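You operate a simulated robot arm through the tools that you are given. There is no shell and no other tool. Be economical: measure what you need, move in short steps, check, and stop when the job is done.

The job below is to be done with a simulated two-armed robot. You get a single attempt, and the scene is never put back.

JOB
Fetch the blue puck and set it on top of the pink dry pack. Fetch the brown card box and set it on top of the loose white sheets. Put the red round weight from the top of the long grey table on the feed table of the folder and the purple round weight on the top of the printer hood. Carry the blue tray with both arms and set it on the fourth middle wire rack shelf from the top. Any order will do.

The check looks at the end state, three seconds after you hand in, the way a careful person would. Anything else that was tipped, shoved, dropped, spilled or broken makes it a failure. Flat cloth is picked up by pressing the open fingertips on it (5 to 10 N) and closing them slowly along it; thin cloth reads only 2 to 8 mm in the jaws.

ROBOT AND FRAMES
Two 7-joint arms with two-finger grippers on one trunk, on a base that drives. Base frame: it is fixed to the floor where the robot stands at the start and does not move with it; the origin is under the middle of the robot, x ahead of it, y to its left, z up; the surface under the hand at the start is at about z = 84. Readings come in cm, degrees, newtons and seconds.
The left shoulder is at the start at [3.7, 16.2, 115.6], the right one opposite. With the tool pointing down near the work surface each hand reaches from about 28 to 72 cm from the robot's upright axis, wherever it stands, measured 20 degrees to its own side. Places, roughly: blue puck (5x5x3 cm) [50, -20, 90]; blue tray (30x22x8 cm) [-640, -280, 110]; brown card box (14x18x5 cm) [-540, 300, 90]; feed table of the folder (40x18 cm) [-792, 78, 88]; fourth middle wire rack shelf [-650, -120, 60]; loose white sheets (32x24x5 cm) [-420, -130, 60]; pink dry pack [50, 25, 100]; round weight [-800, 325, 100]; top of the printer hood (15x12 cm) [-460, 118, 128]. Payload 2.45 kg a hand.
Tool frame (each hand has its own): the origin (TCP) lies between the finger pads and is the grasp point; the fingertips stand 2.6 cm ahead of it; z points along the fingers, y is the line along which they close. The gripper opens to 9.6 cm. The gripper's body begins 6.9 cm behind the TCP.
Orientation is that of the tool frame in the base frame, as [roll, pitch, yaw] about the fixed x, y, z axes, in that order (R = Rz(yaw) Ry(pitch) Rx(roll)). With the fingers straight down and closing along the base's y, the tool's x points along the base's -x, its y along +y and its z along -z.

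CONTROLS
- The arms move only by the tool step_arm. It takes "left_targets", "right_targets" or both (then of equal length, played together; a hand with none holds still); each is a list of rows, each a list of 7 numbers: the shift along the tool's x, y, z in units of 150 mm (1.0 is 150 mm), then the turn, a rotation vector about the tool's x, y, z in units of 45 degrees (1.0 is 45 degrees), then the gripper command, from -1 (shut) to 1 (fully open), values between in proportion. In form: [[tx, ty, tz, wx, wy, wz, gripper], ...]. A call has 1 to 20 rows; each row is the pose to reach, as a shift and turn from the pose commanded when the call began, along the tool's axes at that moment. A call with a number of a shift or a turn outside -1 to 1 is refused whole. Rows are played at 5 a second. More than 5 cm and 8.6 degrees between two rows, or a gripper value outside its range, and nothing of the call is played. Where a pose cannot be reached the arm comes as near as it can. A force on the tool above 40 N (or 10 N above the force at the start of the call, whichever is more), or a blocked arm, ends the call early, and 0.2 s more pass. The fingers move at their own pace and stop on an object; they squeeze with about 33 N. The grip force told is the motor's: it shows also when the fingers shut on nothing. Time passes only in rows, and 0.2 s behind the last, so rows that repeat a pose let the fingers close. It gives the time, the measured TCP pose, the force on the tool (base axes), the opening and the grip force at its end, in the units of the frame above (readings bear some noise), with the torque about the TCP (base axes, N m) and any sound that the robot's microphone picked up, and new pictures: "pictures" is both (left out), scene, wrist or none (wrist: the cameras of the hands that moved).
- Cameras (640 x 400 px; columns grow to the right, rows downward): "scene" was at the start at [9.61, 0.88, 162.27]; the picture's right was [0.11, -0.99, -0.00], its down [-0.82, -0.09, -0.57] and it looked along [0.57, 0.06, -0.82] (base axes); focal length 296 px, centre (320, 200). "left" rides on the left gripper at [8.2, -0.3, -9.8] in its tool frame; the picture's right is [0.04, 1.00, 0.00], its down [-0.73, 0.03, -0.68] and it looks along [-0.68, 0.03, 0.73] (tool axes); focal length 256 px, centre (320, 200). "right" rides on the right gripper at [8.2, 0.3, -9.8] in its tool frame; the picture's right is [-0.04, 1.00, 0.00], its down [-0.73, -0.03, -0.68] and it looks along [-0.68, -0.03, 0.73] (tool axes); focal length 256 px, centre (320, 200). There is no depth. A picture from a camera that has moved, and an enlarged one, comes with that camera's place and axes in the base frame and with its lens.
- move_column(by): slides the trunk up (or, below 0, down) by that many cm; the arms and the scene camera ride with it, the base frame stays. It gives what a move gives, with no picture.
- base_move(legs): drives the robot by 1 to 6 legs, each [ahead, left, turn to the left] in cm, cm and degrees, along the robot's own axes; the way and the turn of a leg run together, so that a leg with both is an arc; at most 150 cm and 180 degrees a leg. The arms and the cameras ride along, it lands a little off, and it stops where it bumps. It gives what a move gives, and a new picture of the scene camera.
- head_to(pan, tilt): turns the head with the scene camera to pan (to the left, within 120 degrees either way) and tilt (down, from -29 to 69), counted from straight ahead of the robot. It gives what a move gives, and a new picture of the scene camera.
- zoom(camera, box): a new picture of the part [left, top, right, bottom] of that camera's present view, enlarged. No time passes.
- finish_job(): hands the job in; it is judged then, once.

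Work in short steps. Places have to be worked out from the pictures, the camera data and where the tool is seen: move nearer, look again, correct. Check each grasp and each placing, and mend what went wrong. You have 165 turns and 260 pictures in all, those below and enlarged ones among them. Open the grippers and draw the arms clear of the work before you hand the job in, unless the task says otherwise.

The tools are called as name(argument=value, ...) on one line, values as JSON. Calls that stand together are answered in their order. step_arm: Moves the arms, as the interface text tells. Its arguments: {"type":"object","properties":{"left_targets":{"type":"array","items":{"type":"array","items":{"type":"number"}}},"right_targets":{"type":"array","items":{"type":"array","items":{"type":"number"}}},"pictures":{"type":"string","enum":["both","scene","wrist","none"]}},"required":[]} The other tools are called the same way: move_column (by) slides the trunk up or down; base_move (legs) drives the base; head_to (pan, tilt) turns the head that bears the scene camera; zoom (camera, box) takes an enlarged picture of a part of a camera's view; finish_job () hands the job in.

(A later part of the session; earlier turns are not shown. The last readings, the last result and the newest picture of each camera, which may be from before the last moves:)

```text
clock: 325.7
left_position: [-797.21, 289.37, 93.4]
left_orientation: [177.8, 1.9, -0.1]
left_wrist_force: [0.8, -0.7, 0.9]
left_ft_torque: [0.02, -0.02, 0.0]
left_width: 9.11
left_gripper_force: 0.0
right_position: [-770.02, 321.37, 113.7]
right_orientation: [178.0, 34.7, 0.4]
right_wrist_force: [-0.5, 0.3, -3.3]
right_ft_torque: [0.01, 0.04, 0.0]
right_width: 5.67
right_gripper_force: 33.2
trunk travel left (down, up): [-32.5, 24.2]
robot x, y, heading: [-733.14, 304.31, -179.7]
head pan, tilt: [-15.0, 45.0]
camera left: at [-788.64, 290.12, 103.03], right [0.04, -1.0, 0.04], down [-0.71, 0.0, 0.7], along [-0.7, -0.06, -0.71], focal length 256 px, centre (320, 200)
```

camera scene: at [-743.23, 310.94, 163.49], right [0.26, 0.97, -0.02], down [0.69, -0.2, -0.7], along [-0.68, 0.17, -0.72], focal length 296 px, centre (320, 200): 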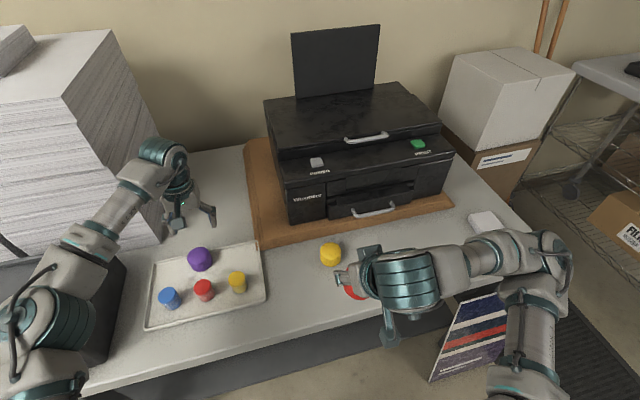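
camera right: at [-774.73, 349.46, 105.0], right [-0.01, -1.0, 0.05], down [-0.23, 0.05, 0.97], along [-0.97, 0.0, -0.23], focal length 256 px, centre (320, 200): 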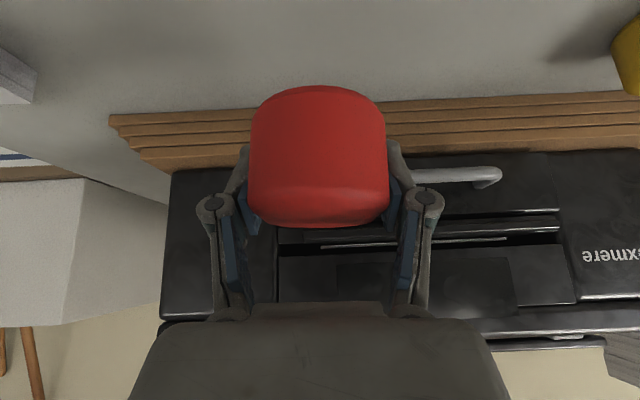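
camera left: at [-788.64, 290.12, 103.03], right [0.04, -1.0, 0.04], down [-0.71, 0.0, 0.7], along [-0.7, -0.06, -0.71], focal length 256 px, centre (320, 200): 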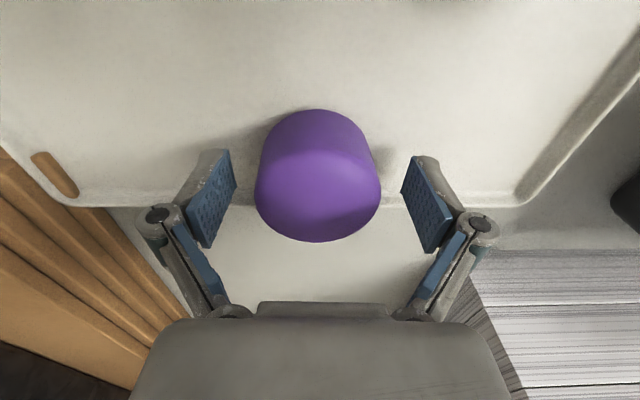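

Well centred now. I close and lift.

step_arm(left_targets=[[0, 0, 0, 0, 0, 0, 0.5], [0, 0, 0, 0, 0, 0, 0], [0, 0, 0, 0, 0, 0, -1], [0, 0, 0, 0, 0, 0, -1], [0, 0, 0, 0, 0, 0, -1], [0, 0, 0, 0, 0, 0, -1], [0, 0, -0.1, 0, 0, 0, -1], [0, 0, -0.3, 0, 0, 0, -1], [0, 0, -0.5, 0, 0, 0, -1], [0, 0, -0.7, 0, 0, 0, -1], [0, 0, -0.9, 0, 0, 0, -1], [0, 0, -1, 0, 0, 0, -1]], pictures="wrist")

```text
clock: 328.3
left_position: [-796.78, 290.56, 108.39]
left_orientation: [177.6, 1.9, 0.0]
left_wrist_force: [-0.3, 0.3, -2.7]
left_ft_torque: [0.0, -0.01, 0.0]
left_width: 5.88
left_gripper_force: 32.3
right_position: [-769.93, 322.05, 113.74]
right_orientation: [177.7, 34.7, 0.3]
right_wrist_force: [0.0, 1.2, -3.5]
right_ft_torque: [-0.02, 0.05, 0.0]
right_width: 5.67
right_gripper_force: 33.1
trunk travel left (down, up): [-32.5, 24.2]
robot x, y, heading: [-733.02, 303.77, -180.0]
head pan, tilt: [-15.0, 45.0]
camera left: at [-788.16, 291.3, 118.0], right [0.04, -1.0, 0.04], down [-0.71, 0.0, 0.7], along [-0.7, -0.06, -0.71], focal length 256 px, centre (320, 200)
```

left: 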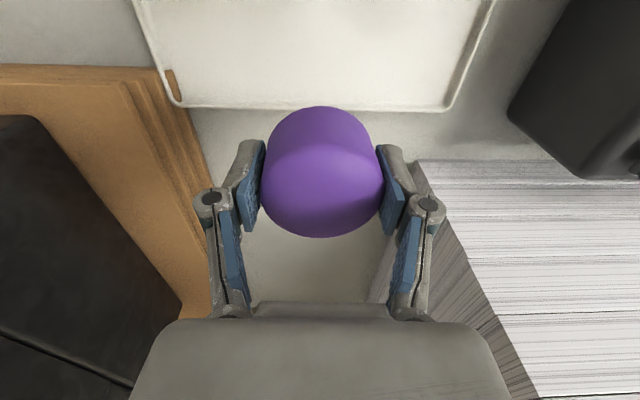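

Both weights are held. I retract the left hand, back off and strafe left to the folder.

step_arm(left_targets=[[0, 0, -0.2, 0, 0, 0, -1], [0.1, 0, -0.4, 0, 0, 0, -1], [0.3, 0, -0.5, 0, 0, 0, -1], [0.55, 0, -0.5, 0, 0, 0, -1], [0.8, 0, -0.5, 0, 0, 0, -1], [1, 0, -0.5, 0, 0, 0, -1]], pictures="none")

base_move(legs=[[-24, 0, 0], [0, 120, 0], [0, 112, 0]])

base_move(legs=[[18, 0, 0]])

head_to(pan=-10, tilt=50)

```text
clock: 329.7
left_position: [-781.27, 290.77, 115.46]
left_orientation: [177.5, 2.0, -0.1]
left_wrist_force: [0.2, 0.1, -2.9]
left_ft_torque: [0.02, 0.0, -0.04]
left_width: 5.88
left_gripper_force: 32.7
right_position: [-769.89, 322.0, 113.63]
right_orientation: [177.7, 34.7, 0.2]
right_wrist_force: [-0.7, -0.2, -3.3]
right_ft_torque: [0.05, 0.04, 0.01]
right_width: 5.64
right_gripper_force: 33.2
trunk travel left (down, up): [-32.5, 24.2]
robot x, y, heading: [-733.08, 304.32, -179.6]
head pan, tilt: [-15.0, 45.0]
```

```text
clock: 342.4
left_position: [-756.37, 61.61, 115.54]
left_orientation: [177.0, 1.9, -0.2]
left_wrist_force: [-0.3, 1.0, -3.8]
left_ft_torque: [-0.01, 0.0, 0.03]
left_width: 5.88
left_gripper_force: 32.8
right_position: [-744.88, 92.71, 113.39]
right_orientation: [177.0, 34.7, -0.2]
right_wrist_force: [0.3, -0.2, -4.3]
right_ft_torque: [0.0, 0.05, -0.01]
right_width: 5.63
right_gripper_force: 33.2
trunk travel left (down, up): [-32.5, 24.2]
robot x, y, heading: [-708.09, 73.8, -179.8]
head pan, tilt: [-15.0, 45.0]
camera scene: at [-718.07, 77.72, 163.57], right [0.25, 0.97, -0.01], down [0.69, -0.19, -0.7], along [-0.68, 0.17, -0.71], focal length 296 px, centre (320, 200)
```

scene: 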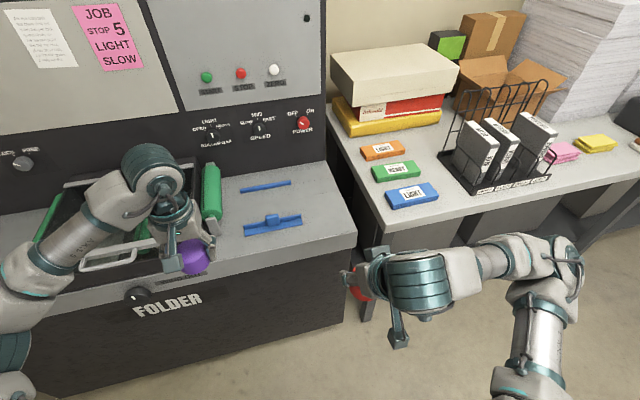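

```text
clock: 343.9
left_position: [-773.46, 60.02, 115.67]
left_orientation: [177.7, 2.1, -0.3]
left_wrist_force: [-0.4, -0.1, -4.2]
left_ft_torque: [0.01, 0.0, 0.0]
left_width: 5.86
left_gripper_force: 33.2
right_position: [-762.06, 91.08, 113.97]
right_orientation: [177.9, 35.0, 0.2]
right_wrist_force: [-0.2, -0.8, -3.6]
right_ft_torque: [0.02, 0.02, -0.01]
right_width: 5.64
right_gripper_force: 33.6
trunk travel left (down, up): [-32.5, 24.2]
robot x, y, heading: [-726.16, 73.78, -179.7]
head pan, tilt: [-15.0, 45.0]
camera scene: at [-735.48, 75.09, 163.64], right [0.26, 0.97, 0.01], down [0.69, -0.18, -0.71], along [-0.68, 0.18, -0.71], focal length 296 px, centre (320, 200)
```

scene: 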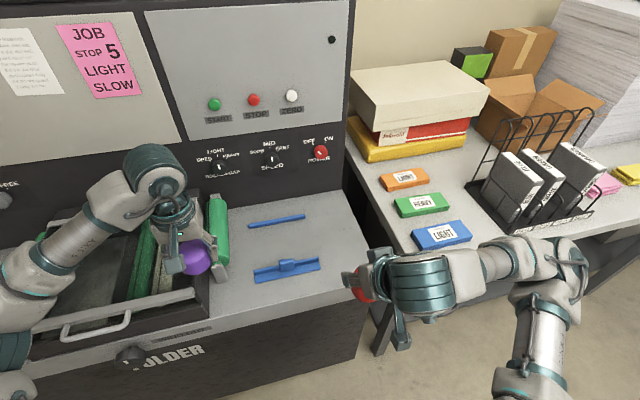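

```text
clock: 344.6
left_position: [-773.54, 59.65, 115.74]
left_orientation: [177.7, 2.1, -0.2]
left_wrist_force: [0.2, -1.2, -4.0]
left_ft_torque: [0.0, -0.06, 0.03]
left_width: 5.85
left_gripper_force: 33.7
right_position: [-761.91, 90.74, 114.07]
right_orientation: [177.9, 35.0, 0.3]
right_wrist_force: [-0.5, -0.6, -2.9]
right_ft_torque: [0.01, 0.08, -0.04]
right_width: 5.66
right_gripper_force: 33.1
trunk travel left (down, up): [-32.5, 24.2]
robot x, y, heading: [-725.9, 73.76, -179.9]
head pan, tilt: [-10.0, 50.0]
camera scene: at [-735.56, 74.26, 162.91], right [0.17, 0.99, 0.01], down [0.76, -0.13, -0.64], along [-0.63, 0.11, -0.77], focal length 296 px, centre (320, 200)
```

scene: 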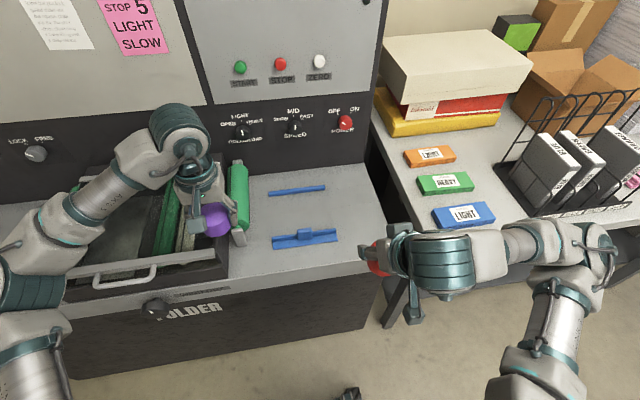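

Free spot right of the blue guides: about [-793.5, 92.5], surface z≈87. I move the red weight forward.

step_arm(right_targets=[[-0.15, -0.02, 0.14, 0, 0, 0, -1], [-0.35, -0.05, 0.33, 0, 0, 0, -1], [-0.55, -0.08, 0.52, 0, 0, 0, -1], [-0.75, -0.1, 0.71, 0, 0, 0, -1], [-0.93, -0.12, 0.88, 0, 0, 0, -1], [-0.98, -0.12, 0.93, 0, 0, 0, -1]], pictures="none")

step_arm(right_targets=[[-0.05, 0, 0.13, 0, 0, 0, -1], [-0.12, 0, 0.32, 0, 0, 0, -1], [-0.19, 0, 0.51, 0, 0, 0, -1], [-0.26, 0, 0.7, 0, 0, 0, -1], [-0.33, 0, 0.88, 0, 0, 0, -1], [-0.33, 0, 0.88, 0, 0, 0, -1], [-0.33, 0, 0.88, 0, 0, 0, -1], [-0.33, 0, 0.88, 0, 0, 0, -1], [-0.33, 0, 0.88, 0, 0, 0, -1], [-0.33, 0, 0.88, 0, 0, 0, -1]], pictures="both")

```text
clock: 346.0
left_position: [-773.54, 61.41, 116.02]
left_orientation: [177.1, 2.3, -0.3]
left_wrist_force: [-0.1, 0.6, -2.5]
left_ft_torque: [-0.02, 0.0, 0.01]
left_width: 5.86
left_gripper_force: 33.1
right_position: [-782.11, 93.81, 110.69]
right_orientation: [177.2, 35.0, -0.3]
right_wrist_force: [-0.4, 0.0, -4.2]
right_ft_torque: [-0.01, 0.07, 0.0]
right_width: 5.64
right_gripper_force: 33.3
trunk travel left (down, up): [-32.5, 24.2]
robot x, y, heading: [-725.84, 74.17, -179.8]
head pan, tilt: [-10.0, 50.0]
```

```text
clock: 348.2
left_position: [-773.57, 60.57, 115.83]
left_orientation: [177.3, 2.3, -0.3]
left_wrist_force: [-0.1, 0.0, -3.6]
left_ft_torque: [0.07, -0.01, -0.03]
left_width: 5.85
left_gripper_force: 33.4
right_position: [-793.73, 92.22, 103.08]
right_orientation: [177.7, 35.0, 0.0]
right_wrist_force: [0.4, -0.3, -3.9]
right_ft_torque: [0.0, 0.05, 0.01]
right_width: 5.64
right_gripper_force: 33.0
trunk travel left (down, up): [-32.5, 24.2]
robot x, y, heading: [-725.65, 73.96, -179.7]
head pan, tilt: [-10.0, 50.0]
camera scene: at [-735.68, 75.14, 162.9], right [0.17, 0.99, 0.0], down [0.76, -0.13, -0.64], along [-0.63, 0.11, -0.77], focal length 296 px, centre (320, 200)
camera right: at [-781.38, 92.29, 106.35], right [-0.01, -1.0, 0.06], down [-0.21, 0.06, 0.98], along [-0.98, 0.0, -0.21], focal length 256 px, centre (320, 200)
```

scene: 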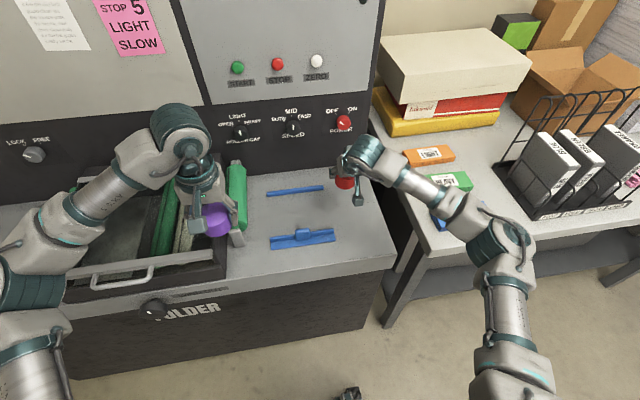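
right: 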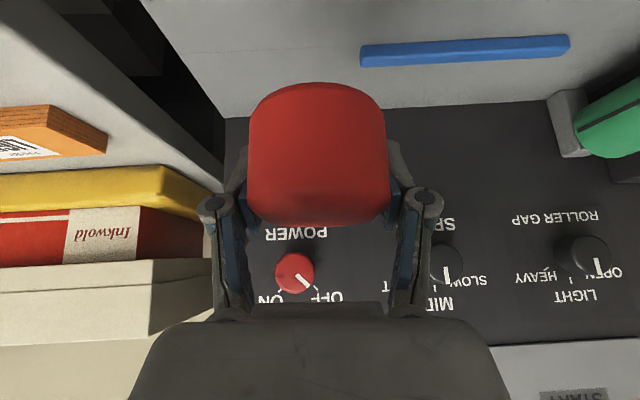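

Good alignment. I lower 12 cm slowly to contact.

step_arm(right_targets=[[0.07, 0, 0.1, 0, 0, 0, -1], [0.17, 0, 0.243, 0, 0, 0, -1], [0.27, 0, 0.386, 0, 0, 0, -1], [0.36, 0, 0.515, 0, 0, 0, -1], [0.42, 0, 0.6, 0, 0, 0, -1], [0.45, 0, 0.643, 0, 0, 0, -1], [0.465, 0, 0.664, 0, 0, 0, -1], [0.48, 0, 0.686, 0, 0, 0, -1], [0.495, 0, 0.707, 0, 0, 0, -1], [0.51, 0, 0.729, 0, 0, 0, -1]], pictures="both")

```text
clock: 350.5
left_position: [-773.17, 60.63, 115.93]
left_orientation: [177.4, 2.3, -0.3]
left_wrist_force: [-0.3, -0.9, -3.2]
left_ft_torque: [-0.04, -0.07, -0.01]
left_width: 5.87
left_gripper_force: 32.8
right_position: [-793.69, 91.9, 90.77]
right_orientation: [177.3, 36.2, -0.1]
right_wrist_force: [12.4, -0.4, 15.4]
right_ft_torque: [0.6, -0.41, -0.39]
right_width: 5.64
right_gripper_force: 32.8
trunk travel left (down, up): [-32.5, 24.2]
robot x, y, heading: [-725.62, 73.86, -179.7]
head pan, tilt: [-10.0, 50.0]
stopped in row 10 (right hand): the force on the tool passed its limit at 42 N (the readings are from after the stop); the commanded pose is now the measured one
camera scene: at [-735.23, 75.1, 162.92], right [0.17, 0.99, 0.0], down [0.76, -0.13, -0.64], along [-0.63, 0.11, -0.77], focal length 296 px, centre (320, 200)
camera right: at [-781.43, 92.03, 93.7], right [-0.01, -1.0, 0.06], down [-0.19, 0.06, 0.98], along [-0.98, -0.01, -0.19], focal length 256 px, centre (320, 200)
```

scene: 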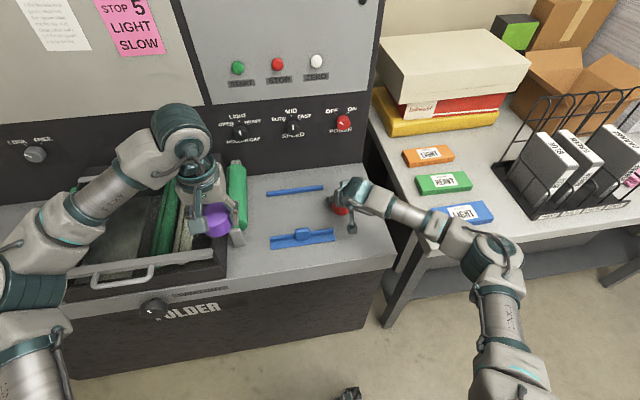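
right: 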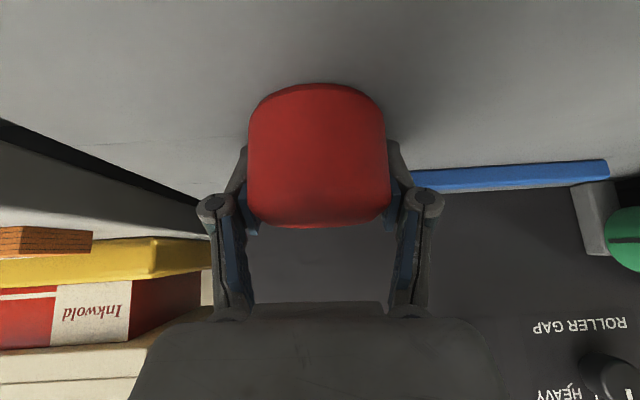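

Contact. I open and withdraw along the fingers, then look.

step_arm(right_targets=[[0, 0, -0.005, 0, 0, 0, -0.2], [0, 0, -0.01, 0, 0, 0, 0.8], [0, 0, -0.01, 0, 0, 0, 0.8], [0, 0, -0.01, 0, 0, 0, 0.8], [0, 0, -0.1, 0, 0, 0, 0.8], [0, 0, -0.25, 0, 0, 0, 0.8], [0, 0, -0.45, 0, 0, 0, 0.8], [0.05, 0, -0.65, 0, 0, 0, 0.8], [0.15, 0, -0.85, 0, 0, 0, 0.8], [0.3, 0, -1.0, 0, 0, 0, 0.8]], pictures="both")

```text
clock: 352.7
left_position: [-773.22, 60.79, 116.15]
left_orientation: [177.2, 2.4, -0.3]
left_wrist_force: [-0.3, -0.1, -3.6]
left_ft_torque: [-0.01, -0.01, -0.03]
left_width: 5.85
left_gripper_force: 33.0
right_position: [-781.38, 92.82, 100.0]
right_orientation: [177.3, 35.9, -0.2]
right_wrist_force: [0.2, -0.2, 1.0]
right_ft_torque: [-0.01, 0.04, 0.0]
right_width: 8.63
right_gripper_force: 0.0
trunk travel left (down, up): [-32.5, 24.2]
robot x, y, heading: [-725.72, 73.94, -179.6]
head pan, tilt: [-10.0, 50.0]
camera scene: at [-735.44, 75.34, 162.92], right [0.17, 0.99, 0.0], down [0.76, -0.13, -0.64], along [-0.63, 0.11, -0.77], focal length 296 px, centre (320, 200)
camera right: at [-769.03, 92.95, 103.07], right [-0.01, -1.0, 0.06], down [-0.19, 0.06, 0.98], along [-0.98, 0.0, -0.2], focal length 256 px, centre (320, 200)
```

scene: 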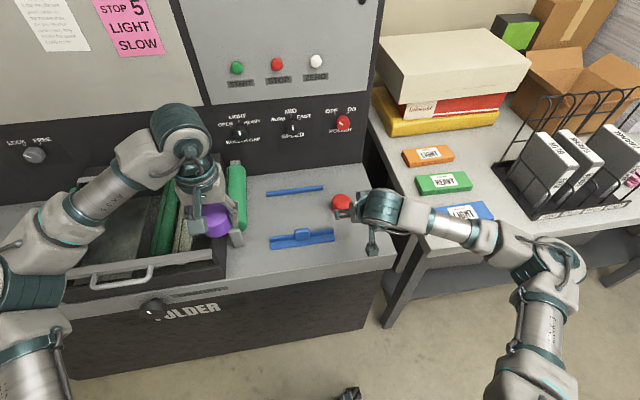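
right: 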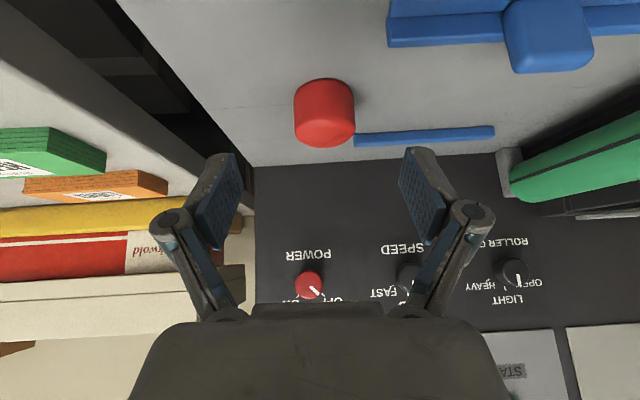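

Red weight stands on the feed table. I back off, tuck the right hand (tool-down), and turn to head for the printer.

base_move(legs=[[-40, 0, 0]])

step_arm(right_targets=[[0.1, 0, -0.2, 0, 0.15, 0, 0], [0.2, 0, -0.45, 0, 0.32, 0, 0], [0.3, -0.1, -0.7, 0, 0.5, 0, 0], [0.4, -0.2, -0.9, 0, 0.68, 0, 0], [0.5, -0.25, -1.0, 0, 0.8, 0, 0]], left_targets=[[0.1, 0.05, 0, 0, 0, 0, -1], [0.3, 0.1, -0.05, 0, 0, 0, -1], [0.5, 0.2, -0.1, 0, 0, 0, -1], [0.65, 0.25, -0.1, 0, 0, 0, -1], [0.7, 0.3, -0.1, 0, 0, 0, -1]], pictures="none")

base_move(legs=[[0, 0, -130]])

head_to(pan=0, tilt=25)

```text
clock: 355.2
left_position: [-733.39, 61.0, 115.96]
left_orientation: [177.3, 2.5, -0.6]
left_wrist_force: [0.1, 0.8, -3.1]
left_ft_torque: [0.01, -0.01, 0.03]
left_width: 5.86
left_gripper_force: 33.9
right_position: [-741.39, 93.05, 99.91]
right_orientation: [177.4, 35.9, -0.4]
right_wrist_force: [0.2, 0.4, 0.0]
right_ft_torque: [0.04, -0.01, 0.0]
right_width: 8.66
right_gripper_force: 0.0
trunk travel left (down, up): [-32.5, 24.2]
robot x, y, heading: [-685.27, 73.73, 179.8]
head pan, tilt: [-10.0, 50.0]
camera scene: at [-695.62, 75.39, 162.9], right [0.18, 0.98, 0.0], down [0.76, -0.13, -0.64], along [-0.63, 0.11, -0.77], focal length 296 px, centre (320, 200)
```

scene: 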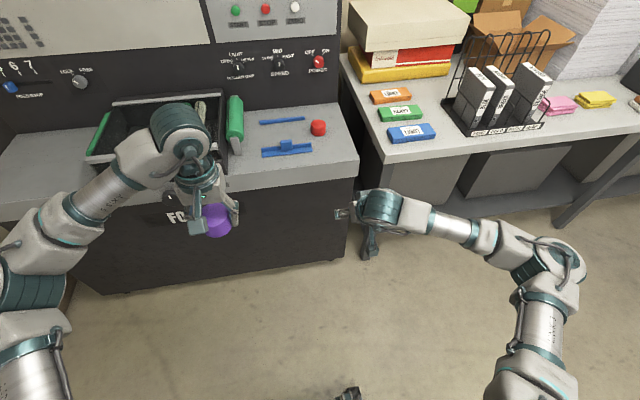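

```text
clock: 356.4
left_position: [-722.37, 56.37, 117.39]
left_orientation: [177.3, 2.6, -0.6]
left_wrist_force: [0.8, 0.0, -3.8]
left_ft_torque: [-0.03, 0.05, 0.0]
left_width: 5.84
left_gripper_force: 33.2
right_position: [-725.97, 97.56, 107.92]
right_orientation: [177.9, 0.1, 1.3]
right_wrist_force: [-0.3, -0.1, 0.0]
right_ft_torque: [0.01, 0.01, -0.04]
right_width: 4.81
right_gripper_force: 0.0
trunk travel left (down, up): [-32.5, 24.2]
robot x, y, heading: [-685.91, 73.72, 179.9]
head pan, tilt: [-10.0, 50.0]
```

```text
clock: 362.2
left_position: [-674.23, 112.76, 117.45]
left_orientation: [177.4, 2.7, -132.4]
left_wrist_force: [-0.2, 0.5, -2.6]
left_ft_torque: [0.02, -0.03, -0.02]
left_width: 5.82
left_gripper_force: 32.8
right_position: [-641.15, 88.19, 107.73]
right_orientation: [177.9, 0.2, -130.6]
right_wrist_force: [0.7, -0.4, -0.8]
right_ft_torque: [0.0, 0.02, -0.01]
right_width: 4.78
right_gripper_force: 0.0
trunk travel left (down, up): [-32.5, 24.2]
robot x, y, heading: [-685.77, 73.79, 48.0]
head pan, tilt: [-10.0, 50.0]
camera scene: at [-677.98, 80.35, 162.92], right [0.62, -0.79, 0.0], down [-0.6, -0.47, -0.64], along [0.5, 0.39, -0.77], focal length 296 px, centre (320, 200)
```

scene: 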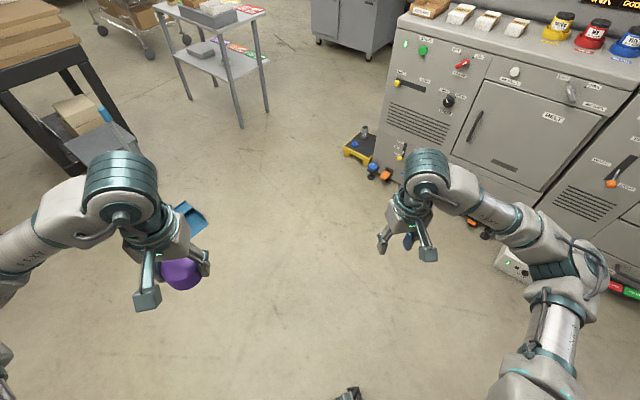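

```text
clock: 363.1
left_position: [-674.49, 112.53, 117.57]
left_orientation: [177.4, 2.8, -132.4]
left_wrist_force: [0.6, -0.9, -3.4]
left_ft_torque: [0.02, 0.02, 0.01]
left_width: 5.88
left_gripper_force: 33.5
right_position: [-641.41, 88.03, 107.98]
right_orientation: [177.9, 0.3, -130.6]
right_wrist_force: [0.6, 0.4, 0.3]
right_ft_torque: [-0.05, 0.02, 0.05]
right_width: 4.82
right_gripper_force: 0.0
trunk travel left (down, up): [-32.5, 24.2]
robot x, y, heading: [-685.98, 73.98, 47.9]
head pan, tilt: [0.0, 25.0]
camera scene: at [-677.88, 82.44, 166.65], right [0.74, -0.67, 0.0], down [-0.29, -0.32, -0.9], along [0.6, 0.67, -0.43], focal length 296 px, centre (320, 200)
```

scene: 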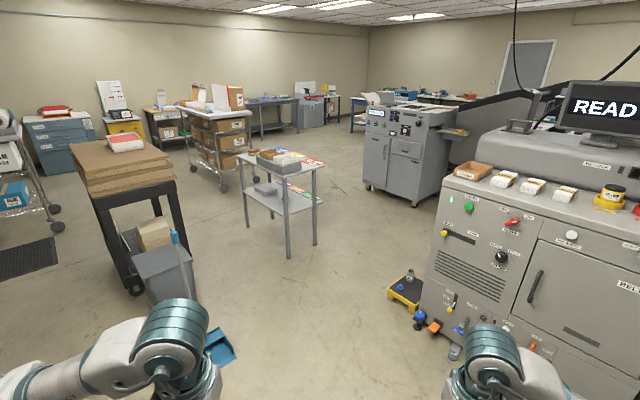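

I see the way: past the printer's far end (+y end). I drive to about (-580, 222), then (-455, 222).

base_move(legs=[[0, 0, 6.5], [150, 0, 0], [32, 0, 0], [0, 0, -54]])

head_to(pan=0, tilt=45)

head_to(pan=-45, tilt=25)

```text
clock: 375.3
left_position: [-543.76, 239.13, 117.53]
left_orientation: [177.4, 2.7, 179.3]
left_wrist_force: [-0.9, 1.1, -3.6]
left_ft_torque: [-0.03, 0.02, -0.01]
left_width: 5.87
left_gripper_force: 32.5
right_position: [-540.22, 198.15, 107.99]
right_orientation: [177.8, 0.3, -179.0]
right_wrist_force: [-0.7, 0.4, 0.3]
right_ft_torque: [-0.01, -0.01, 0.0]
right_width: 4.79
right_gripper_force: 0.1
trunk travel left (down, up): [-32.5, 24.2]
robot x, y, heading: [-580.24, 221.7, -0.2]
head pan, tilt: [0.0, 25.0]
camera scene: at [-568.6, 221.87, 166.66], right [-0.01, -1.0, 0.0], down [-0.43, 0.0, -0.9], along [0.9, -0.01, -0.43], focal length 296 px, centre (320, 200)
```

scene: 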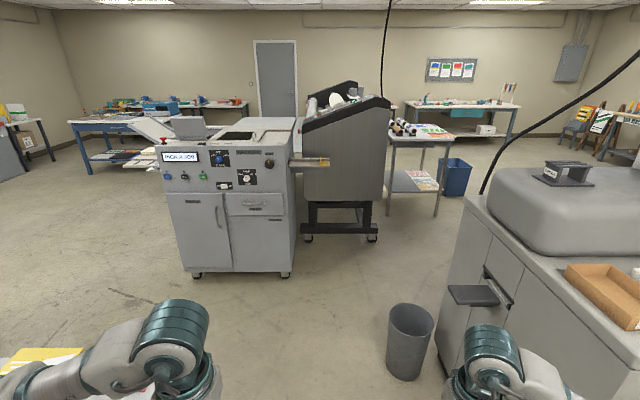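

```text
clock: 376.1
left_position: [-544.16, 239.28, 117.71]
left_orientation: [177.4, 3.0, 179.2]
left_wrist_force: [0.2, 0.0, -4.5]
left_ft_torque: [-0.01, -0.02, 0.05]
left_width: 5.83
left_gripper_force: 33.6
right_position: [-540.49, 198.11, 108.04]
right_orientation: [178.0, 0.7, -179.1]
right_wrist_force: [-0.5, 0.1, 0.7]
right_ft_torque: [-0.01, 0.03, 0.0]
right_width: 4.82
right_gripper_force: 0.0
trunk travel left (down, up): [-32.5, 24.2]
robot x, y, heading: [-579.72, 221.76, -0.3]
head pan, tilt: [0.0, 45.0]
camera scene: at [-569.73, 221.86, 163.62], right [-0.01, -1.0, 0.0], down [-0.71, 0.0, -0.7], along [0.7, 0.0, -0.71], focal length 296 px, centre (320, 200)
```

scene: 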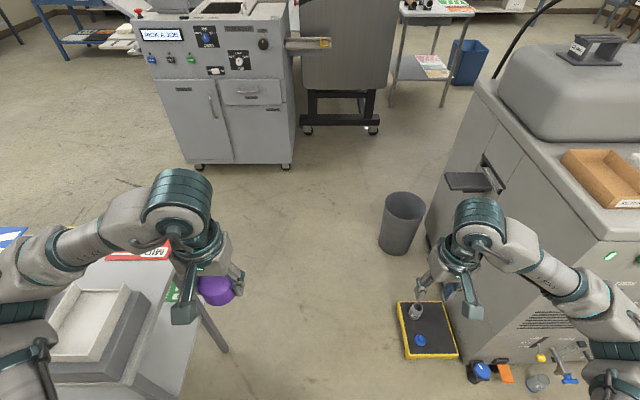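

```text
clock: 377.2
left_position: [-544.07, 239.29, 117.59]
left_orientation: [177.2, 2.9, 179.2]
left_wrist_force: [1.5, 0.3, -3.8]
left_ft_torque: [0.0, 0.0, -0.01]
left_width: 5.87
left_gripper_force: 33.1
right_position: [-540.42, 198.09, 108.04]
right_orientation: [178.0, 0.5, -179.2]
right_wrist_force: [0.0, 0.0, 0.1]
right_ft_torque: [-0.02, 0.0, 0.02]
right_width: 4.83
right_gripper_force: 0.0
trunk travel left (down, up): [-32.5, 24.2]
robot x, y, heading: [-580.2, 221.5, -0.1]
head pan, tilt: [-45.0, 25.0]
camera scene: at [-571.33, 215.36, 166.67], right [-0.71, -0.7, 0.0], down [-0.3, 0.3, -0.9], along [0.64, -0.64, -0.43], focal length 296 px, centre (320, 200)
```

scene: 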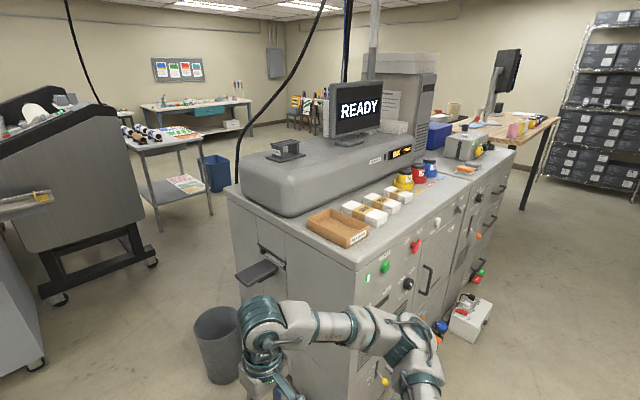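

I zoom on the hood top.

zoom(camera="scene", box=[220, 110, 400, 222])

```text
3.56 times, centred on (310, 166) of scene
camera zoom: at [-571.33, 215.36, 166.67], right [-0.71, -0.7, 0.0], down [-0.3, 0.3, -0.9], along [0.64, -0.64, -0.43], focal length 1054 px, centre (356, 321)
```

zoom: 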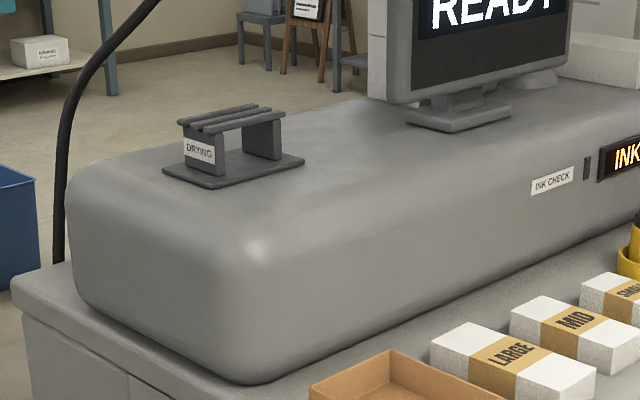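

The trash can stands before the printer's end, so I'll reach the hood from the back (+x) side. I drive to (-430, 225), turn to face -x.

base_move(legs=[[148, 3, 0], [0, 0, -178]])

head_to(pan=45, tilt=30)

```text
clock: 391.9
left_position: [-465.98, 206.41, 117.58]
left_orientation: [177.3, 2.9, 1.9]
left_wrist_force: [0.0, -0.3, -2.7]
left_ft_torque: [-0.02, -0.05, 0.02]
left_width: 5.86
left_gripper_force: 33.5
right_position: [-471.59, 247.19, 108.08]
right_orientation: [177.9, 0.5, 3.6]
right_wrist_force: [1.3, 0.0, -0.1]
right_ft_torque: [-0.05, -0.01, 0.0]
right_width: 4.84
right_gripper_force: 0.2
trunk travel left (down, up): [-32.5, 24.2]
robot x, y, heading: [-430.62, 225.17, -177.6]
head pan, tilt: [-45.0, 25.0]
camera scene: at [-439.73, 231.68, 166.67], right [0.68, 0.73, 0.0], down [0.31, -0.29, -0.91], along [-0.66, 0.61, -0.43], focal length 296 px, centre (320, 200)
```

scene: 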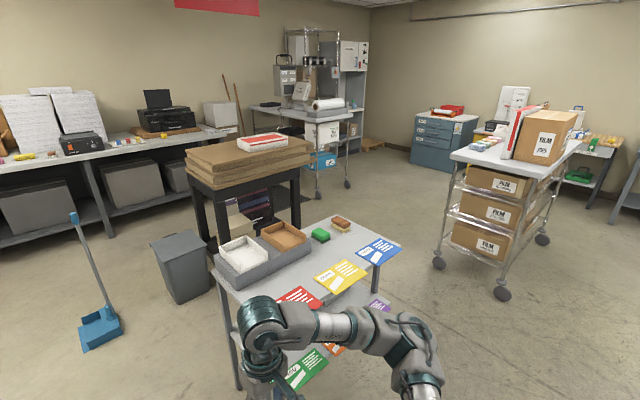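

```text
clock: 393.6
left_position: [-465.76, 206.3, 117.87]
left_orientation: [177.3, 3.1, 1.8]
left_wrist_force: [-0.4, -0.4, -3.4]
left_ft_torque: [0.02, 0.0, 0.0]
left_width: 5.85
left_gripper_force: 33.1
right_position: [-471.34, 247.26, 108.15]
right_orientation: [177.9, 0.7, 3.4]
right_wrist_force: [-0.5, -0.3, -0.3]
right_ft_torque: [-0.02, -0.01, 0.0]
right_width: 4.78
right_gripper_force: 0.0
trunk travel left (down, up): [-32.5, 24.2]
robot x, y, heading: [-430.43, 225.4, -177.5]
head pan, tilt: [45.0, 30.0]
camera scene: at [-439.1, 218.77, 165.88], right [-0.73, 0.68, 0.0], down [0.34, 0.37, -0.86], along [-0.59, -0.64, -0.5], focal length 296 px, centre (320, 200)
```

scene: 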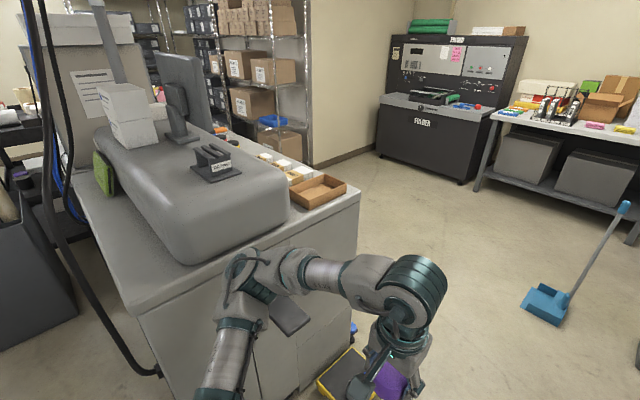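

The hood's free top (z≈128) lies at [-460,118], ~20 cm from the printer's back edge. I raise the trunk 22 cm and move to (-402,150), then turn to face it.

move_column(by=22)

base_move(legs=[[-25, 76, 0], [0, 0, 17.5]])

head_to(pan=5, tilt=40)

```text
clock: 395.9
left_position: [-465.86, 206.43, 139.76]
left_orientation: [177.3, 3.1, 1.8]
left_wrist_force: [0.3, -0.4, -3.5]
left_ft_torque: [-0.01, 0.0, 0.02]
left_width: 5.86
left_gripper_force: 32.8
right_position: [-471.23, 247.28, 130.16]
right_orientation: [177.9, 0.7, 3.5]
right_wrist_force: [0.9, 0.1, -0.2]
right_ft_torque: [0.01, 0.04, 0.01]
right_width: 4.82
right_gripper_force: 0.0
trunk travel left (down, up): [-54.5, 2.2]
robot x, y, heading: [-430.62, 225.22, -177.9]
head pan, tilt: [45.0, 30.0]
```

```text
clock: 397.8
left_position: [-458.47, 193.26, 140.38]
left_orientation: [174.9, 3.3, 1.6]
left_wrist_force: [-0.3, 1.1, -4.2]
left_ft_torque: [-0.06, 0.02, 0.0]
left_width: 5.86
left_gripper_force: 33.3
right_position: [-464.02, 233.76, 129.34]
right_orientation: [175.9, 0.8, 3.2]
right_wrist_force: [0.4, 1.0, 0.1]
right_ft_torque: [-0.12, 0.01, -0.03]
right_width: 4.8
right_gripper_force: 0.2
trunk travel left (down, up): [-54.5, 2.2]
robot x, y, heading: [-424.01, 206.92, -177.8]
head pan, tilt: [45.0, 30.0]
stopped in leg 1: the robot was blocked; the commanded pose is now the measured one
camera scene: at [-429.2, 202.84, 187.91], right [-0.74, 0.68, -0.02], down [0.35, 0.36, -0.87], along [-0.58, -0.64, -0.5], focal length 296 px, centre (320, 200)
```

scene: 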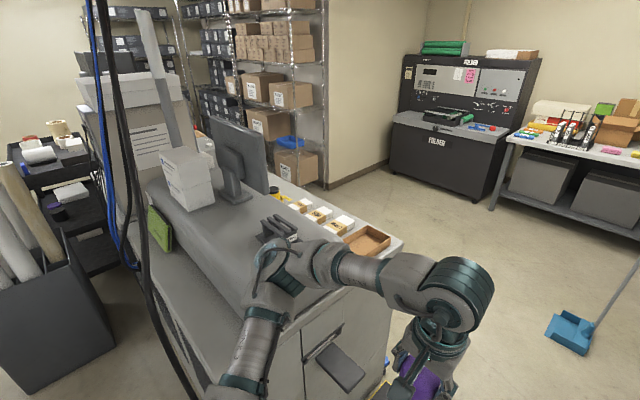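

```text
clock: 398.9
left_position: [-458.19, 194.58, 140.64]
left_orientation: [174.6, 3.4, 1.7]
left_wrist_force: [0.7, 0.3, -3.8]
left_ft_torque: [0.01, 0.02, -0.01]
left_width: 5.86
left_gripper_force: 33.2
right_position: [-463.7, 235.0, 129.27]
right_orientation: [175.3, 0.8, 3.3]
right_wrist_force: [0.0, 0.0, 0.1]
right_ft_torque: [-0.01, -0.01, -0.03]
right_width: 4.79
right_gripper_force: 0.2
trunk travel left (down, up): [-54.5, 2.2]
robot x, y, heading: [-423.14, 207.09, -177.5]
head pan, tilt: [5.0, 40.0]
camera scene: at [-430.72, 211.78, 186.26], right [-0.13, 0.99, -0.03], down [0.64, 0.06, -0.77], along [-0.76, -0.12, -0.64], focal length 296 px, centre (320, 200)
```

scene: 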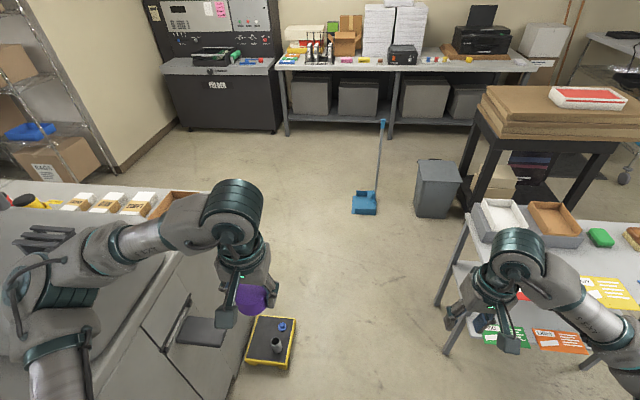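

Blocked early; I look at what's near on the left-front and below.

head_to(pan=60, tilt=55)

head_to(pan=100, tilt=40)

```text
clock: 400.1
left_position: [-458.04, 190.01, 140.23]
left_orientation: [176.0, 3.4, 1.8]
left_wrist_force: [-0.8, 0.9, -2.7]
left_ft_torque: [-0.02, 0.02, 0.0]
left_width: 5.88
left_gripper_force: 33.1
right_position: [-463.79, 230.82, 129.95]
right_orientation: [177.1, 1.1, 3.5]
right_wrist_force: [-0.1, 0.9, -0.5]
right_ft_torque: [-0.01, 0.02, 0.01]
right_width: 4.79
right_gripper_force: 0.0
trunk travel left (down, up): [-54.5, 2.2]
robot x, y, heading: [-423.38, 206.42, -177.7]
head pan, tilt: [60.0, 55.0]
camera scene: at [-425.84, 204.37, 184.34], right [-0.89, 0.47, -0.02], down [0.38, 0.71, -0.59], along [-0.26, -0.53, -0.81], focal length 296 px, centre (320, 200)
```

scene: 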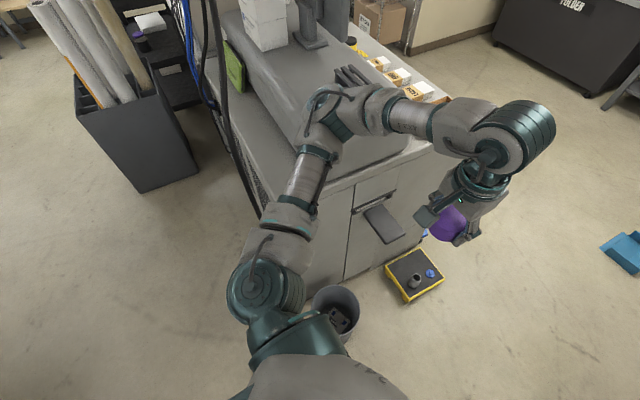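

```text
clock: 401.2
left_position: [-457.76, 187.31, 139.89]
left_orientation: [176.9, 3.4, 2.0]
left_wrist_force: [-0.3, -0.8, -3.3]
left_ft_torque: [-0.02, -0.06, 0.01]
left_width: 5.84
left_gripper_force: 33.3
right_position: [-463.56, 228.25, 130.45]
right_orientation: [178.0, 1.3, 3.7]
right_wrist_force: [0.1, -0.6, 0.9]
right_ft_torque: [0.01, -0.05, 0.02]
right_width: 4.79
right_gripper_force: 0.1
trunk travel left (down, up): [-54.5, 2.2]
robot x, y, heading: [-424.12, 206.0, -177.4]
head pan, tilt: [100.0, 40.0]
camera scene: at [-420.51, 199.16, 186.4], right [-0.98, -0.21, 0.0], down [-0.13, 0.62, -0.77], along [0.17, -0.75, -0.64], focal length 296 px, centre (320, 200)
```

scene: 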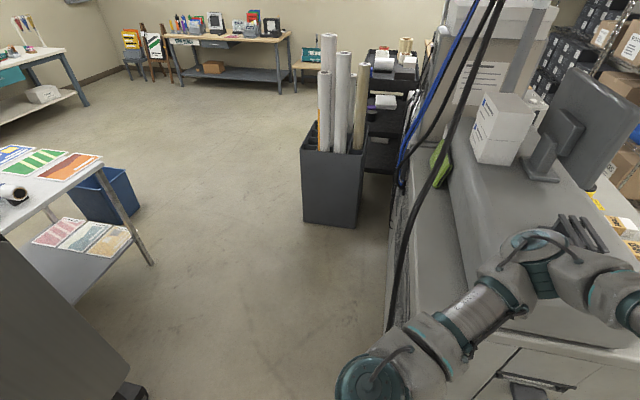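

The trash can and hood end are too near the left side. I back away 30 cm (+x), then strafe left.

base_move(legs=[[-30, 0, 0], [0, 55, 0]])

head_to(pan=35, tilt=45)

```text
clock: 406.0
left_position: [-426.22, 141.73, 140.47]
left_orientation: [173.8, 3.0, 2.3]
left_wrist_force: [0.9, 2.2, -5.0]
left_ft_torque: [-0.11, 0.07, -0.04]
left_width: 5.84
left_gripper_force: 32.6
right_position: [-432.62, 182.11, 128.56]
right_orientation: [174.9, 0.6, 4.2]
right_wrist_force: [1.0, 1.6, 0.1]
right_ft_torque: [-0.13, 0.0, -0.06]
right_width: 4.78
right_gripper_force: 0.1
trunk travel left (down, up): [-54.5, 2.2]
robot x, y, heading: [-391.03, 152.92, -176.6]
head pan, tilt: [100.0, 40.0]
camera scene: at [-389.22, 155.08, 186.49], right [-0.97, -0.23, 0.0], down [-0.14, 0.58, -0.8], along [0.19, -0.78, -0.6], focal length 296 px, centre (320, 200)
```

scene: 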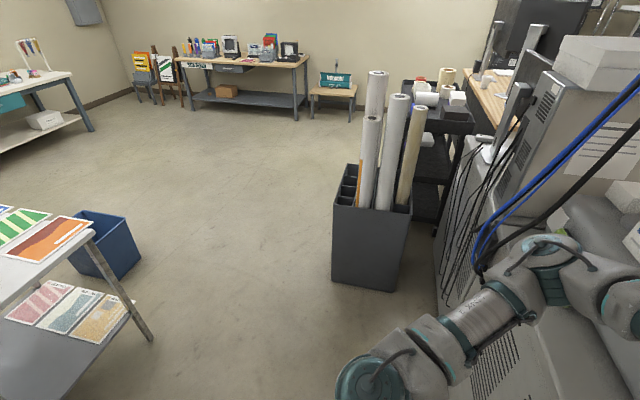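

```text
clock: 407.4
left_position: [-424.05, 128.2, 139.54]
left_orientation: [179.1, 3.6, 2.9]
left_wrist_force: [-1.0, -1.4, -2.4]
left_ft_torque: [0.13, -0.1, 0.02]
left_width: 5.84
left_gripper_force: 33.0
right_position: [-430.73, 169.43, 131.46]
right_orientation: [-179.9, 1.2, 4.5]
right_wrist_force: [0.2, -1.9, 0.0]
right_ft_torque: [0.12, -0.03, 0.03]
right_width: 4.78
right_gripper_force: 0.0
trunk travel left (down, up): [-54.5, 2.2]
robot x, y, heading: [-390.62, 152.12, -176.5]
head pan, tilt: [35.0, 45.0]
camera scene: at [-395.51, 142.43, 185.41], right [-0.62, 0.78, 0.02], down [0.55, 0.46, -0.69], along [-0.55, -0.42, -0.72], focal length 296 px, centre (320, 200)
```

scene: 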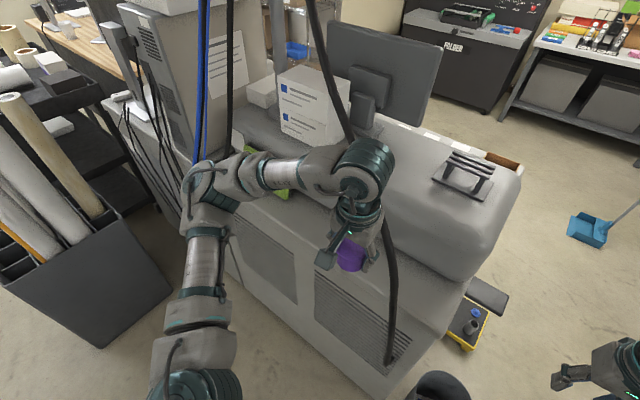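

The hanging black cable is right beside the left arm's path; the right arm would be better here. I'll swap the purple weight to the right hand at the poster stand, where I also need the brown card box. I drive there.

base_move(legs=[[18, -50, -3.4], [27, -42, 0], [8, -55, 0]])

head_to(pan=0, tilt=45)

```text
clock: 411.4
left_position: [-444.73, 207.71, 140.15]
left_orientation: [169.8, 4.4, -12.1]
left_wrist_force: [0.1, 3.9, -2.8]
left_ft_torque: [-0.21, -0.05, 0.05]
left_width: 5.87
left_gripper_force: 33.3
right_position: [-450.3, 247.02, 130.48]
right_orientation: [179.9, 5.3, 5.7]
right_wrist_force: [-0.7, 3.0, -0.1]
right_ft_torque: [-0.19, -0.02, 0.05]
right_width: 4.81
right_gripper_force: 0.1
trunk travel left (down, up): [-54.5, 2.2]
robot x, y, heading: [-414.88, 211.89, 179.3]
head pan, tilt: [35.0, 45.0]
stopped in leg 2: the robot was blocked; the commanded pose is now the measured one
camera scene: at [-419.42, 229.03, 186.35], right [-0.56, 0.82, -0.1], down [0.58, 0.31, -0.75], along [-0.59, -0.48, -0.65], focal length 296 px, centre (320, 200)
```

scene: 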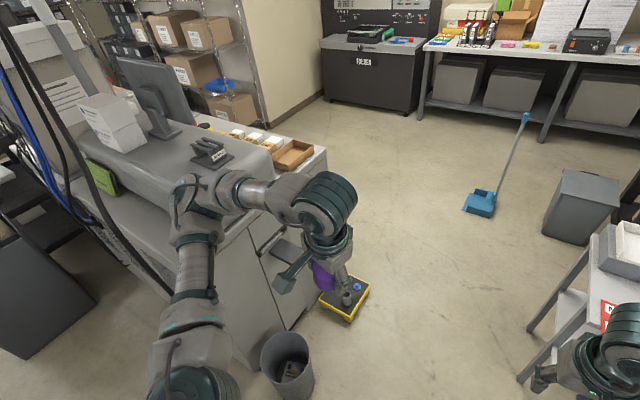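

```text
clock: 412.4
left_position: [-446.75, 206.28, 140.67]
left_orientation: [171.4, 4.5, -5.1]
left_wrist_force: [3.0, 6.2, -4.3]
left_ft_torque: [-0.33, 0.24, -0.12]
left_width: 5.88
left_gripper_force: 32.2
right_position: [-450.77, 246.02, 129.27]
right_orientation: [177.0, 3.2, 3.8]
right_wrist_force: [0.3, 4.7, 0.8]
right_ft_torque: [-0.44, 0.07, -0.07]
right_width: 4.79
right_gripper_force: 0.1
trunk travel left (down, up): [-54.5, 2.2]
robot x, y, heading: [-414.73, 212.58, 179.0]
head pan, tilt: [0.0, 45.0]
camera scene: at [-422.38, 220.76, 185.38], right [0.02, 1.0, -0.04], down [0.71, -0.04, -0.7], along [-0.7, -0.02, -0.71], focal length 296 px, centre (320, 200)
```

scene: 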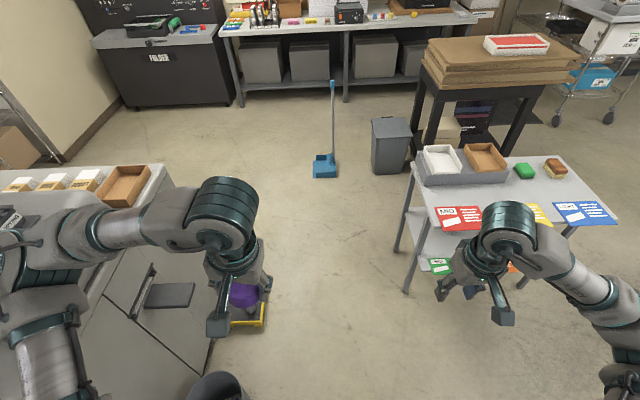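

The left elbow is rubbing the hood end while moving forward. I move purely right (+y) first.

base_move(legs=[[0, -50, 0], [0, -42, 0]])

head_to(pan=45, tilt=35)

head_to(pan=0, tilt=45)

```text
clock: 413.3
left_position: [-444.0, 187.5, 138.44]
left_orientation: [176.9, 5.7, -6.7]
left_wrist_force: [-1.1, -4.4, -2.8]
left_ft_torque: [0.24, -0.06, -0.02]
left_width: 5.86
left_gripper_force: 33.1
right_position: [-448.57, 227.59, 132.93]
right_orientation: [-175.7, 4.5, 8.4]
right_wrist_force: [0.3, -3.5, 1.3]
right_ft_torque: [0.23, 0.02, 0.02]
right_width: 4.83
right_gripper_force: 0.1
trunk travel left (down, up): [-54.5, 2.2]
robot x, y, heading: [-413.81, 211.08, 179.5]
head pan, tilt: [0.0, 45.0]
stopped in leg 1: the robot was blocked; the commanded pose is now the measured one
camera scene: at [-421.1, 201.4, 185.24], right [0.0, 1.0, 0.05], down [0.71, 0.03, -0.7], along [-0.7, 0.04, -0.71], focal length 296 px, centre (320, 200)
```

scene: 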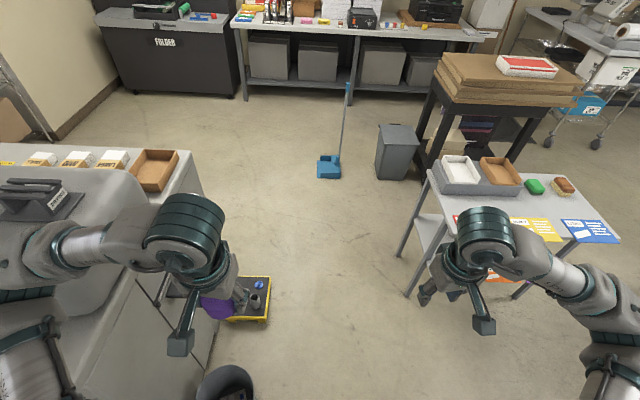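

```text
clock: 414.4
left_position: [-444.26, 191.57, 138.78]
left_orientation: [175.6, 5.4, -7.9]
left_wrist_force: [0.4, -1.1, -3.7]
left_ft_torque: [0.08, 0.01, 0.0]
left_width: 5.85
left_gripper_force: 33.5
right_position: [-448.9, 231.6, 132.42]
right_orientation: [-176.8, 4.3, 6.8]
right_wrist_force: [-0.2, 0.0, -0.1]
right_ft_torque: [0.03, -0.05, -0.03]
right_width: 4.8
right_gripper_force: 0.0
trunk travel left (down, up): [-54.5, 2.2]
robot x, y, heading: [-413.93, 211.79, 179.2]
head pan, tilt: [45.0, 35.0]
camera scene: at [-419.55, 200.49, 186.65], right [-0.7, 0.71, 0.01], down [0.42, 0.43, -0.8], along [-0.58, -0.56, -0.6], focal length 296 px, centre (320, 200)
```

scene: 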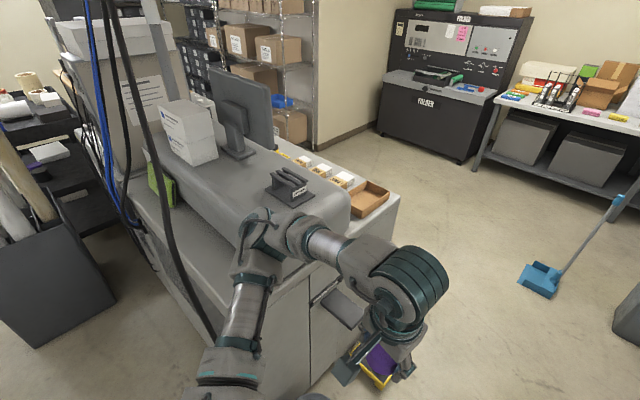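

```text
clock: 415.5
left_position: [-443.67, 195.97, 139.53]
left_orientation: [174.3, 5.7, -8.3]
left_wrist_force: [0.4, 0.1, -3.1]
left_ft_torque: [-0.04, 0.03, -0.02]
left_width: 5.9
left_gripper_force: 33.1
right_position: [-448.5, 235.59, 132.03]
right_orientation: [-178.4, 4.7, 6.6]
right_wrist_force: [-1.0, 0.9, 0.8]
right_ft_torque: [-0.05, -0.04, -0.04]
right_width: 4.8
right_gripper_force: 0.0
trunk travel left (down, up): [-54.5, 2.2]
robot x, y, heading: [-413.63, 212.62, 179.8]
head pan, tilt: [0.0, 45.0]
camera scene: at [-420.62, 213.2, 185.56], right [0.01, 1.0, 0.0], down [0.71, -0.01, -0.7], along [-0.7, 0.0, -0.71], focal length 296 px, centre (320, 200)
```

scene: 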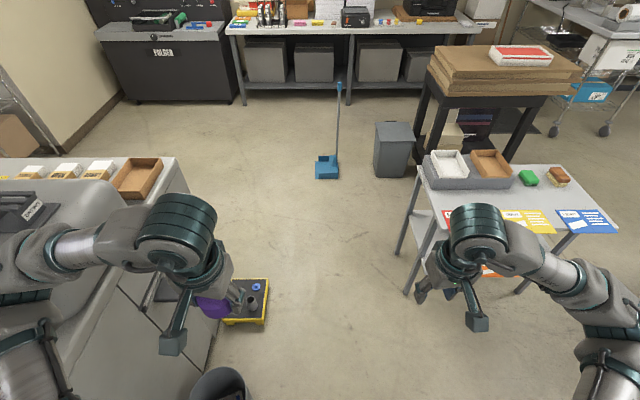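

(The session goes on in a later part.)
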